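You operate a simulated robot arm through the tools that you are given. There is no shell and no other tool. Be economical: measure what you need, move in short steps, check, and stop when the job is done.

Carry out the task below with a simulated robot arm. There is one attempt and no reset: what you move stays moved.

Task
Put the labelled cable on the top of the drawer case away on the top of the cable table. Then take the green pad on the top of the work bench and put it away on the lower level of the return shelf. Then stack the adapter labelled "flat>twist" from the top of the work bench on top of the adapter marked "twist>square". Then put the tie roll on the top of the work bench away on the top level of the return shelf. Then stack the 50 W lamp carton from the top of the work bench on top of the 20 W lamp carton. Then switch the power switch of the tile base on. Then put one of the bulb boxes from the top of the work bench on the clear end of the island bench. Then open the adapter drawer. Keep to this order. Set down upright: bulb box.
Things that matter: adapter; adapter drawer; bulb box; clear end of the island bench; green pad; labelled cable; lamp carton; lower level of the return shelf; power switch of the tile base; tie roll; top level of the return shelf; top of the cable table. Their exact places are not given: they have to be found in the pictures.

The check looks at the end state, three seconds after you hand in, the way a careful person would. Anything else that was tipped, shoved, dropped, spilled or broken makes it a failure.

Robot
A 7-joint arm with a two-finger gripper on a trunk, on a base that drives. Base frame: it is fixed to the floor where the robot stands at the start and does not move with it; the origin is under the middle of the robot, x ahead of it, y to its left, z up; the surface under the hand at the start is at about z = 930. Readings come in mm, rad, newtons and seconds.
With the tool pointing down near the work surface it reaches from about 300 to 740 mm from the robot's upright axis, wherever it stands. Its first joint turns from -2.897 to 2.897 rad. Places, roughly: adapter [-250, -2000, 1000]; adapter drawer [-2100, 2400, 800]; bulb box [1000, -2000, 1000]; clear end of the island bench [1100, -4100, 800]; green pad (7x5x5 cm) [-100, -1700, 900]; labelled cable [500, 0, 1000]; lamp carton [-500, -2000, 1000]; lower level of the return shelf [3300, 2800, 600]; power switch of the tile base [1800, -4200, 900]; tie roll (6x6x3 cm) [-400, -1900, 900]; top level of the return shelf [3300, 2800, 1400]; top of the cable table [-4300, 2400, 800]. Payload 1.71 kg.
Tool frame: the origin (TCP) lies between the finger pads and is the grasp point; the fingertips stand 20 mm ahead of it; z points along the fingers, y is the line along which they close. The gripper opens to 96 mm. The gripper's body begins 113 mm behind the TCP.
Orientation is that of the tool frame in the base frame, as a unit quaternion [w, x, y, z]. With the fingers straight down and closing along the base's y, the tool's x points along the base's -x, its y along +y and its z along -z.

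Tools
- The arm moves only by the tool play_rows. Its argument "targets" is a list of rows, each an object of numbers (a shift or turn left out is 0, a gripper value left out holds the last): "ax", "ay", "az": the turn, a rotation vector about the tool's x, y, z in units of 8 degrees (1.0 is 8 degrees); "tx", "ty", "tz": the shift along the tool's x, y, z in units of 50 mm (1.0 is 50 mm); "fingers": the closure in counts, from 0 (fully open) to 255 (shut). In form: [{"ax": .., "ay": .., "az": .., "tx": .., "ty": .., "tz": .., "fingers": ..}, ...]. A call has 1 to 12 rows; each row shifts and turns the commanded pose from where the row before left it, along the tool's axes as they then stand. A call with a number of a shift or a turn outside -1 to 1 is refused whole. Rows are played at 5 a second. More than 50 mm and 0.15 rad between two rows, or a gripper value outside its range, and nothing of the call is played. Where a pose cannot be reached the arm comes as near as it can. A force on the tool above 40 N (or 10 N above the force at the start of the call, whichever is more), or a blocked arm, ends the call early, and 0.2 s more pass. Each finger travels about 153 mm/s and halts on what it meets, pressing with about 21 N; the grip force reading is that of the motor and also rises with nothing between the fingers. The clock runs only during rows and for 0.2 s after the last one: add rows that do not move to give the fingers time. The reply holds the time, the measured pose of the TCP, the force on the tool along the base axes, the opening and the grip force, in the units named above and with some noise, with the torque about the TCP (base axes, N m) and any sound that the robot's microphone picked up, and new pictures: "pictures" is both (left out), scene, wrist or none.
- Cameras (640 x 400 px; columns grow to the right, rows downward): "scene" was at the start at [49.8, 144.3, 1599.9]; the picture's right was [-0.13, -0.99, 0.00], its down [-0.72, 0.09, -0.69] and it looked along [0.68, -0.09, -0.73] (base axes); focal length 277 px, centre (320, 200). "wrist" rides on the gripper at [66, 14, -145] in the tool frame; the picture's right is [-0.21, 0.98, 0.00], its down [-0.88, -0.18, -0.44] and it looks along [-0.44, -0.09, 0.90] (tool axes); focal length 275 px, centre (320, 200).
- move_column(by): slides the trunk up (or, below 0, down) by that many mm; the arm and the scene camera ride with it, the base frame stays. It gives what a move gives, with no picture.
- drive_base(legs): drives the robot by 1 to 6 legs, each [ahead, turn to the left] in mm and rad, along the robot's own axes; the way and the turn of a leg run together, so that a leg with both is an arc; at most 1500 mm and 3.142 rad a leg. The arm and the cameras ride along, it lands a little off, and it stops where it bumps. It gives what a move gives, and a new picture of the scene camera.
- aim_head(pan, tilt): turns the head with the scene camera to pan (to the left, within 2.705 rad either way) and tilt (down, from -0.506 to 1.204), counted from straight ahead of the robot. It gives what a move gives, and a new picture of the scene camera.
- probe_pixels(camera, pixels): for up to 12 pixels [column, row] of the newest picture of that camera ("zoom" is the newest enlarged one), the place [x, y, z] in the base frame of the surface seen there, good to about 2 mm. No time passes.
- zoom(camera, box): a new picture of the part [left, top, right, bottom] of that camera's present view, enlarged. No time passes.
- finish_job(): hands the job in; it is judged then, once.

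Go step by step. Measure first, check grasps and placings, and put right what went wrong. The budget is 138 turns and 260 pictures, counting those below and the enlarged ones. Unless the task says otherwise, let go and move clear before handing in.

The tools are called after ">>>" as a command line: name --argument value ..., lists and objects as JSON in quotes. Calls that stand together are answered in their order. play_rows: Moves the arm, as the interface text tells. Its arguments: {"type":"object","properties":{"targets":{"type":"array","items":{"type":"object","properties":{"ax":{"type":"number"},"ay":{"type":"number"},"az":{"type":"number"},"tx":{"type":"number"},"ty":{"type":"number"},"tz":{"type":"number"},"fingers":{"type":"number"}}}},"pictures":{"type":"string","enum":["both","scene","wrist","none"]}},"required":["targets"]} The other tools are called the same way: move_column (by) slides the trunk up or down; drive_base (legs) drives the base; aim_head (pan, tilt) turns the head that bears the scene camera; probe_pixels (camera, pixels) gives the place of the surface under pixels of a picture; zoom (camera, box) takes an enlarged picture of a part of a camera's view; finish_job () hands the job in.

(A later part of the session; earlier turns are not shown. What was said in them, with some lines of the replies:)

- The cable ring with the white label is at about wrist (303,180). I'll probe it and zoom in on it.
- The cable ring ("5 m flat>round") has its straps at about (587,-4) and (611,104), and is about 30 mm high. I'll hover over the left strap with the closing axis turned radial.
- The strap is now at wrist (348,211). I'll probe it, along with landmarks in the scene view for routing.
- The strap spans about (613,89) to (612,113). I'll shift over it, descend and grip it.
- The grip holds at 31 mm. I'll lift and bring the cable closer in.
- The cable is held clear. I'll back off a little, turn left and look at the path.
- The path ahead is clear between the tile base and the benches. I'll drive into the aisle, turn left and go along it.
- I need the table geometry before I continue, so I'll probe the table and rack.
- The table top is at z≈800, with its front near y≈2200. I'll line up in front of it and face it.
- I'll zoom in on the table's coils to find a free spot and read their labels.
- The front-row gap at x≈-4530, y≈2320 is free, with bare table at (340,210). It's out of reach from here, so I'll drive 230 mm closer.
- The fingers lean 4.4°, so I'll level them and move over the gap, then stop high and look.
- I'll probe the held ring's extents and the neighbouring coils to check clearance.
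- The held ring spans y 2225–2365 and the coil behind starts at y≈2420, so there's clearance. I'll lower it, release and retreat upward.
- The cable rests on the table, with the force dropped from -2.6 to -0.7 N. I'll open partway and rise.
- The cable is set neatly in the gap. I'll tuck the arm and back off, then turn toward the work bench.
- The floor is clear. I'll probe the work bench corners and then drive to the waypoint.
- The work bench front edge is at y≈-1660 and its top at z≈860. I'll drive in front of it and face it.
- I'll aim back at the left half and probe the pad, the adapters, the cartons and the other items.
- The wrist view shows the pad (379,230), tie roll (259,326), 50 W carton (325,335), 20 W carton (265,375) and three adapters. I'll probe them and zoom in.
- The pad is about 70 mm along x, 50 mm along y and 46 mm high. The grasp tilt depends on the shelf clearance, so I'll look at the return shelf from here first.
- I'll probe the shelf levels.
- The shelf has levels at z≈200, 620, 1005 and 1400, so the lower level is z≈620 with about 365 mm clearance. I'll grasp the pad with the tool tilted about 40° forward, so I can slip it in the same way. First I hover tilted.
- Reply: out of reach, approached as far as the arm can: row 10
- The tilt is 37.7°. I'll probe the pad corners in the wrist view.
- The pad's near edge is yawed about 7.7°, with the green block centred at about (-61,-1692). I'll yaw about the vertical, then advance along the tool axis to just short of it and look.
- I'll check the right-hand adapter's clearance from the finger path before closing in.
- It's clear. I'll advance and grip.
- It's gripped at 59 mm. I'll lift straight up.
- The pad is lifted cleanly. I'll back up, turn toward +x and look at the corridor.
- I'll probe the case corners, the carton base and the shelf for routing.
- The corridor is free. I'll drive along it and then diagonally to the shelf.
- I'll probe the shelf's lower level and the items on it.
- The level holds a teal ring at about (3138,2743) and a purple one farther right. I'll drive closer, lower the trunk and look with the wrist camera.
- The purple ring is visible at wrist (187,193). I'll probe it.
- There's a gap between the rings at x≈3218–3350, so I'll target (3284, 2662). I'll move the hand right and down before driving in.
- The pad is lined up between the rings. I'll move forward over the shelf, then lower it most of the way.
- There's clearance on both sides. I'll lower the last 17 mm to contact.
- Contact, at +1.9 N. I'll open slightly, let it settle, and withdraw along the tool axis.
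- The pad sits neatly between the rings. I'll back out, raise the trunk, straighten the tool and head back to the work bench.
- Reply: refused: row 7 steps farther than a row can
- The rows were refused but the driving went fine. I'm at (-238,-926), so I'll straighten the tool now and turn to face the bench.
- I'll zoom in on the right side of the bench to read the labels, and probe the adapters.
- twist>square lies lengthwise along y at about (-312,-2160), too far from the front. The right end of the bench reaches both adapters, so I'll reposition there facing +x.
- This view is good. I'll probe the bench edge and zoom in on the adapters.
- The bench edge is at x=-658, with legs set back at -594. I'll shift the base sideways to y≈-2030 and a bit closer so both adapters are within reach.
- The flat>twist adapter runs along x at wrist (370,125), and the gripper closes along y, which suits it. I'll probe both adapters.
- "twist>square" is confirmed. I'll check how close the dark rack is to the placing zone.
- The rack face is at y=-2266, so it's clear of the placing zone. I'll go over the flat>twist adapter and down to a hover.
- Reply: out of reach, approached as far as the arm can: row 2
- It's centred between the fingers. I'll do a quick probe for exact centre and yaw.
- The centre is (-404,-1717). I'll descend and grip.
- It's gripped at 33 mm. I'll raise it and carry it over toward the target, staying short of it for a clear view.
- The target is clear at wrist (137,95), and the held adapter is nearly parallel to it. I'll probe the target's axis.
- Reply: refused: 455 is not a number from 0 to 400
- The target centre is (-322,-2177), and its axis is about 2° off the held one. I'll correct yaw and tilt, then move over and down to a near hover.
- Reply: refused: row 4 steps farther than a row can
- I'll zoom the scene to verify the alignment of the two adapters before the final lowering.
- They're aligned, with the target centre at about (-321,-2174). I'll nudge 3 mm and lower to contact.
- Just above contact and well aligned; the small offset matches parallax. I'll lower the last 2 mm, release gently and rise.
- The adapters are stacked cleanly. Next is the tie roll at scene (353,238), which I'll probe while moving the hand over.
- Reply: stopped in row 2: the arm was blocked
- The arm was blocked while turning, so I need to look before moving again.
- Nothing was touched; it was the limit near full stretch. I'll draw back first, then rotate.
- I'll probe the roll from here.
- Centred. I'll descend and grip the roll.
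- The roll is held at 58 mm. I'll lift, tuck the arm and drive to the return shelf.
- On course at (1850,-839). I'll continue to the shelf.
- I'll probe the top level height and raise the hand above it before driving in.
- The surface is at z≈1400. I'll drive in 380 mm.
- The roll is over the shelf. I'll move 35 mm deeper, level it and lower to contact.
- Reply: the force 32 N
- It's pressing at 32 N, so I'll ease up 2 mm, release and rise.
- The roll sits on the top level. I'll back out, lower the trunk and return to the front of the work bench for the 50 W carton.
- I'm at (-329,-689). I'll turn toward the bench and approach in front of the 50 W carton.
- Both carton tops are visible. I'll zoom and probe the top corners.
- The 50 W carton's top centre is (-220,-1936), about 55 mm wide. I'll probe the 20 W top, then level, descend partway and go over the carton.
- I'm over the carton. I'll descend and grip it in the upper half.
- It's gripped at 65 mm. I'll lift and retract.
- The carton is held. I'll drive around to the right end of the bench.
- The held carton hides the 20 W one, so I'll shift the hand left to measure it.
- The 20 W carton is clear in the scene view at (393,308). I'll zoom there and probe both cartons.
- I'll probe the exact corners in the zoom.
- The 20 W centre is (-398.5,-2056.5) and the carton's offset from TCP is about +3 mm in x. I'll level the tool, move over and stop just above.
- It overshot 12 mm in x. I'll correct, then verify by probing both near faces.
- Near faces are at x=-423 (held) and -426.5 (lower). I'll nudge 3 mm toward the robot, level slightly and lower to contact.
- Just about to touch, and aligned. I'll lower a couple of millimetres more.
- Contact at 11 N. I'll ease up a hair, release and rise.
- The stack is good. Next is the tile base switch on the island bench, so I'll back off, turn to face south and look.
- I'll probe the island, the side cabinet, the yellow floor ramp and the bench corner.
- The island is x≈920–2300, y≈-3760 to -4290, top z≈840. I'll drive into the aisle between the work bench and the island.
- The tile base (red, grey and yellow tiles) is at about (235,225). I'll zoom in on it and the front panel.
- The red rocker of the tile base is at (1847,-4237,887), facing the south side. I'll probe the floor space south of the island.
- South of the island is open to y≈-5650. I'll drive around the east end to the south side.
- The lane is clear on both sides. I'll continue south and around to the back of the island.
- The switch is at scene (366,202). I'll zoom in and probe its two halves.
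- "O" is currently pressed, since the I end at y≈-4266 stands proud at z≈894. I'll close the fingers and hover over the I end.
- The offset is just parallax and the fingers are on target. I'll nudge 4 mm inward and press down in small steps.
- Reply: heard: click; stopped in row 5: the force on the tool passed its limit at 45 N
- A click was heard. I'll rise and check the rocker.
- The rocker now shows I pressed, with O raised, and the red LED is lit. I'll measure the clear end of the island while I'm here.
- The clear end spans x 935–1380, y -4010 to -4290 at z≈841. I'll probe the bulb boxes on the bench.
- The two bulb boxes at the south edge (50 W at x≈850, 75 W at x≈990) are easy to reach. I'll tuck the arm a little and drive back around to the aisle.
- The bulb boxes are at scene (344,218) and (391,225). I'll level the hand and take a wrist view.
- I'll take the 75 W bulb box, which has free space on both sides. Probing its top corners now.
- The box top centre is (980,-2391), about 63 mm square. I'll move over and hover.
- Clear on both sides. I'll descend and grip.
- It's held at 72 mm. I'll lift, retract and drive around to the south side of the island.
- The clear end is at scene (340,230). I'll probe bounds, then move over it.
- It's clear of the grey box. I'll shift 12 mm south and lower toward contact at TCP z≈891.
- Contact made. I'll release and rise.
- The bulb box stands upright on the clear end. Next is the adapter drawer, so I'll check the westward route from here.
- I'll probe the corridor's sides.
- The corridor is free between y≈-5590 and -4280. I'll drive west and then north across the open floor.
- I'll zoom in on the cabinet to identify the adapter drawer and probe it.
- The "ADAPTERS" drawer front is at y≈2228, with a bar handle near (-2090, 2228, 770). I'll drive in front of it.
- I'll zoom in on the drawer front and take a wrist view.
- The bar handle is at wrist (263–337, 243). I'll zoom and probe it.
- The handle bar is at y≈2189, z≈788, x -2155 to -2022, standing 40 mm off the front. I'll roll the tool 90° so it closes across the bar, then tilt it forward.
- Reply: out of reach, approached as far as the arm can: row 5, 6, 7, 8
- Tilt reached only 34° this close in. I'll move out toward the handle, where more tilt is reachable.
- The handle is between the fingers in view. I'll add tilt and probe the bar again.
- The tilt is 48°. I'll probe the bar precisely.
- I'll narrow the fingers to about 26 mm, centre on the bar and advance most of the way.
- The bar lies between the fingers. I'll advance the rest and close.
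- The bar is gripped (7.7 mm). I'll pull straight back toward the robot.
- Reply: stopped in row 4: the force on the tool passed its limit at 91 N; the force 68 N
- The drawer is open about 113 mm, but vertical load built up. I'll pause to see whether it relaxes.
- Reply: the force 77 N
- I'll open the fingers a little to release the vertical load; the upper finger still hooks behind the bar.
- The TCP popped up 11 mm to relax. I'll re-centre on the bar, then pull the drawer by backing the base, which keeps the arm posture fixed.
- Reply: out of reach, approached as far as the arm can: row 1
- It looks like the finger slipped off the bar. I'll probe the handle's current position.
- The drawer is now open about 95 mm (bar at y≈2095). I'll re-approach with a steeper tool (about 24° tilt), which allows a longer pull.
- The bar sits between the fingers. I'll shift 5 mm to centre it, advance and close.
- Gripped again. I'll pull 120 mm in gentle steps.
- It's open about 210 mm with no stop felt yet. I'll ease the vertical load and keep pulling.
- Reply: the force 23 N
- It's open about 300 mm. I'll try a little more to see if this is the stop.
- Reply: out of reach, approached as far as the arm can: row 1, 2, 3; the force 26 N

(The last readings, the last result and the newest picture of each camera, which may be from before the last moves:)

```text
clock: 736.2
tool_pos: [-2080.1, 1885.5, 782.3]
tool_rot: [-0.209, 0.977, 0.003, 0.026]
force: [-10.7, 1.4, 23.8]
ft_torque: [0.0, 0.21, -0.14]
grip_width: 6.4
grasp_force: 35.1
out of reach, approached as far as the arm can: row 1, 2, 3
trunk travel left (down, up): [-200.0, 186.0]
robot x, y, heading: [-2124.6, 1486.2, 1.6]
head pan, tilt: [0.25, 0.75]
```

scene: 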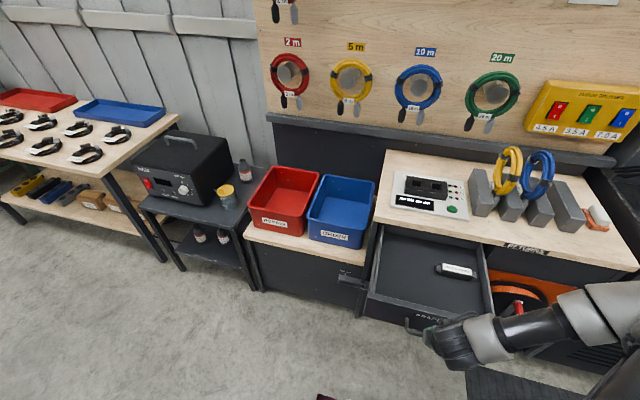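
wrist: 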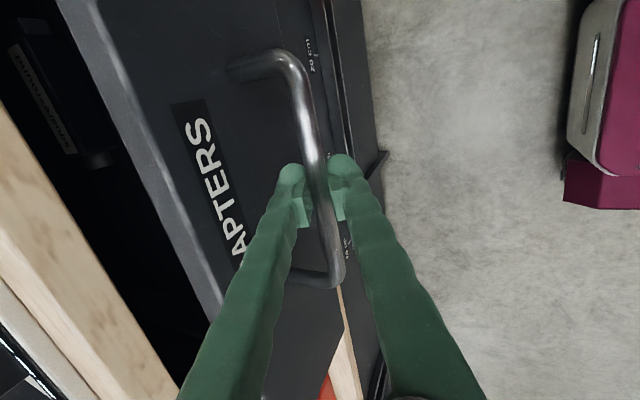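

That's the arm's limit, with about 304 mm open. I'll back the base 35 mm with the grip kept to test for the drawer's end stop.

>>> drive_base --legs '[[-35, 0]]'

>>> zoom --camera "scene" --box '[340, 210, 520, 360]'

```text
clock: 737.2
tool_pos: [-2069.2, 1864.5, 789.3]
tool_rot: [-0.232, 0.972, -0.01, 0.034]
force: [-23.2, 3.2, -26.7]
ft_torque: [-0.07, 0.0, 0.13]
grip_width: 7.7
grasp_force: 35.3
trunk travel left (down, up): [-200.0, 186.0]
robot x, y, heading: [-2119.2, 1453.6, 1.6]
head pan, tilt: [0.25, 0.75]
stopped in leg 1: the force on the tool passed its limit at 46 N (the readings are from after the stop); the commanded pose is now the measured one
```

scene: 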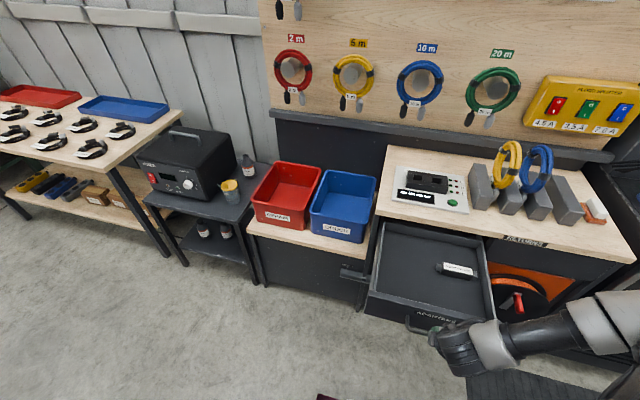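

```text
2.67 times, centred on (430, 285) of scene
```

zoom: 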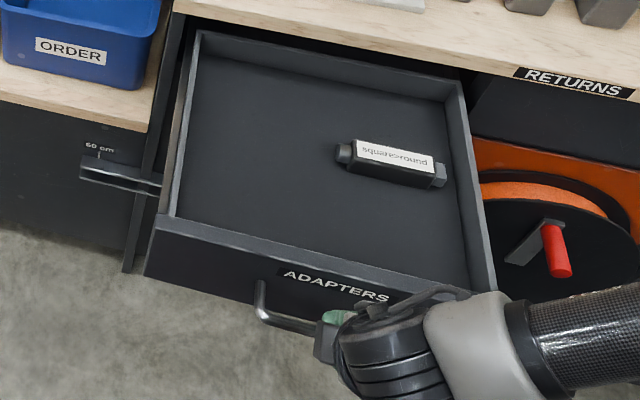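

The drawer is fully open, with its back panel visible. I'll release and withdraw up and away from the bar.

>>> play_rows --targets '[{"fingers": 190}, {"fingers": 170}, {}, {"tz": -0.4}, {"tz": -0.6}, {"tz": -0.6}, {"tz": -0.6}, {}]' --pictures "both"

```text
clock: 739.0
tool_pos: [-2062.7, 1863.4, 791.8]
tool_rot: [-0.232, 0.972, -0.011, 0.038]
force: [-0.7, 0.8, 0.6]
ft_torque: [-0.02, 0.03, 0.0]
grip_width: 31.9
grasp_force: 0.0
out of reach, approached as far as the arm can: row 4, 5, 6, 7
trunk travel left (down, up): [-200.0, 186.0]
robot x, y, heading: [-2120.6, 1448.5, 1.601]
head pan, tilt: [0.25, 0.75]
```

scene: 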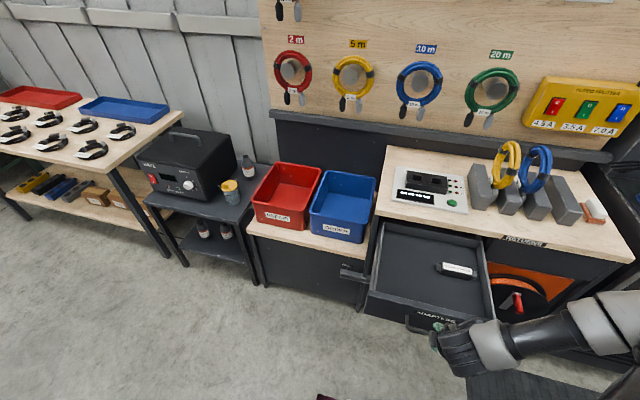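
wrist: 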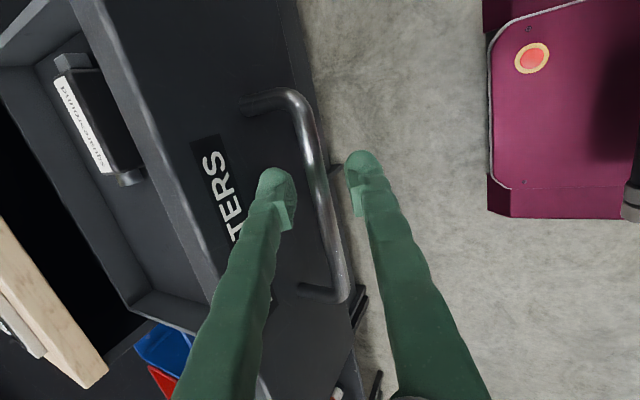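

The arm can't retreat along its axis here. I'll turn the tool vertical about the bar, then lift straight up.

>>> play_rows --targets '[{"ax": -0.8}, {"ax": -0.8}, {"ax": -0.8}, {"ax": -0.8}, {}]' --pictures "wrist"

```text
clock: 740.2
tool_pos: [-2073.1, 1844.6, 793.4]
tool_rot: [0.005, 1.0, -0.006, 0.028]
force: [0.0, -0.2, -0.8]
ft_torque: [0.04, -0.02, 0.01]
grip_width: 31.9
grasp_force: 0.1
trunk travel left (down, up): [-200.0, 186.0]
robot x, y, heading: [-2125.6, 1451.2, 1.599]
head pan, tilt: [0.25, 0.75]
5 turns are left
```

wrist: 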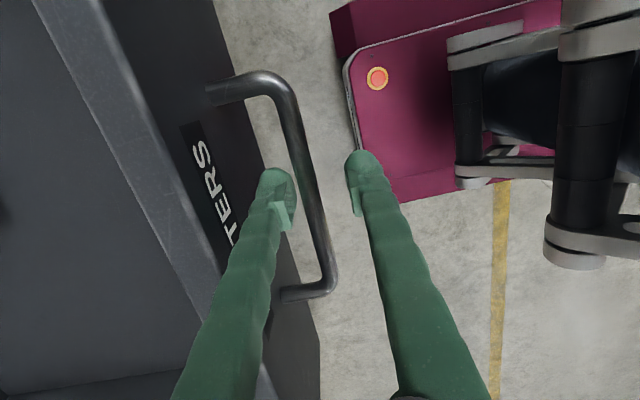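

The tool is vertical with the bar between the fingers. I'll lift straight up and clear.

>>> play_rows --targets '[{"tz": -0.3}, {"tz": -0.5}, {"tz": -0.6}, {"tz": -0.8}, {"tz": -0.8}, {"tz": -0.8}, {}]' --pictures "scene"

```text
clock: 741.8
tool_pos: [-2084.4, 1844.0, 980.9]
tool_rot: [0.004, 1.0, -0.007, 0.03]
force: [-0.3, -0.1, 0.0]
ft_torque: [0.0, -0.03, -0.05]
grip_width: 32.2
grasp_force: 0.1
trunk travel left (down, up): [-200.0, 186.0]
robot x, y, heading: [-2125.5, 1455.3, 1.601]
head pan, tilt: [0.25, 0.75]
4 turns are left
```

scene: 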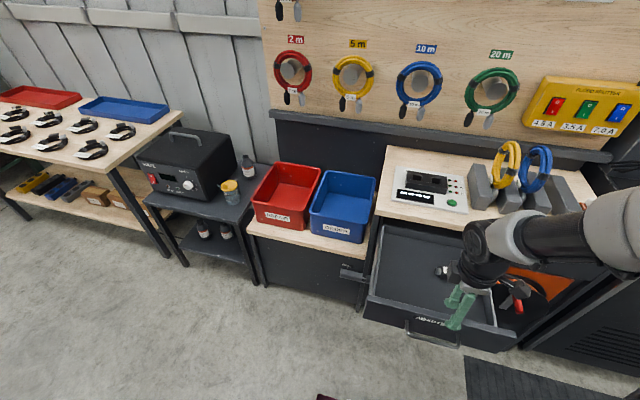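

The drawer is still fully open and the hand is clear of it, so I'm handing in.

>>> finish_job

```text
The job is handed in.
```

I carried out all eight steps in the order given, and the job is handed in; I haven't seen the result of the check.

- **Labelled cable:** on the top of the cable table, in the free gap in the front row.
- **Green pad:** on the lower level of the return shelf, between the two cable rings.
- **Adapters:** "flat>twist" is stacked on "twist>square".
- **Tie roll:** on the top level of the return shelf.
- **Lamp cartons:** the 50 W carton is stacked on the 20 W carton.
- **Tile base:** the power switch is on; it clicked and a red light on the base came on.
- **Bulb box:** the 75 W box is upright on the clear end of the island bench.
- **Adapter drawer:** pulled out about 325 mm. My grip slipped off the handle once, and I pulled it the rest of the way.
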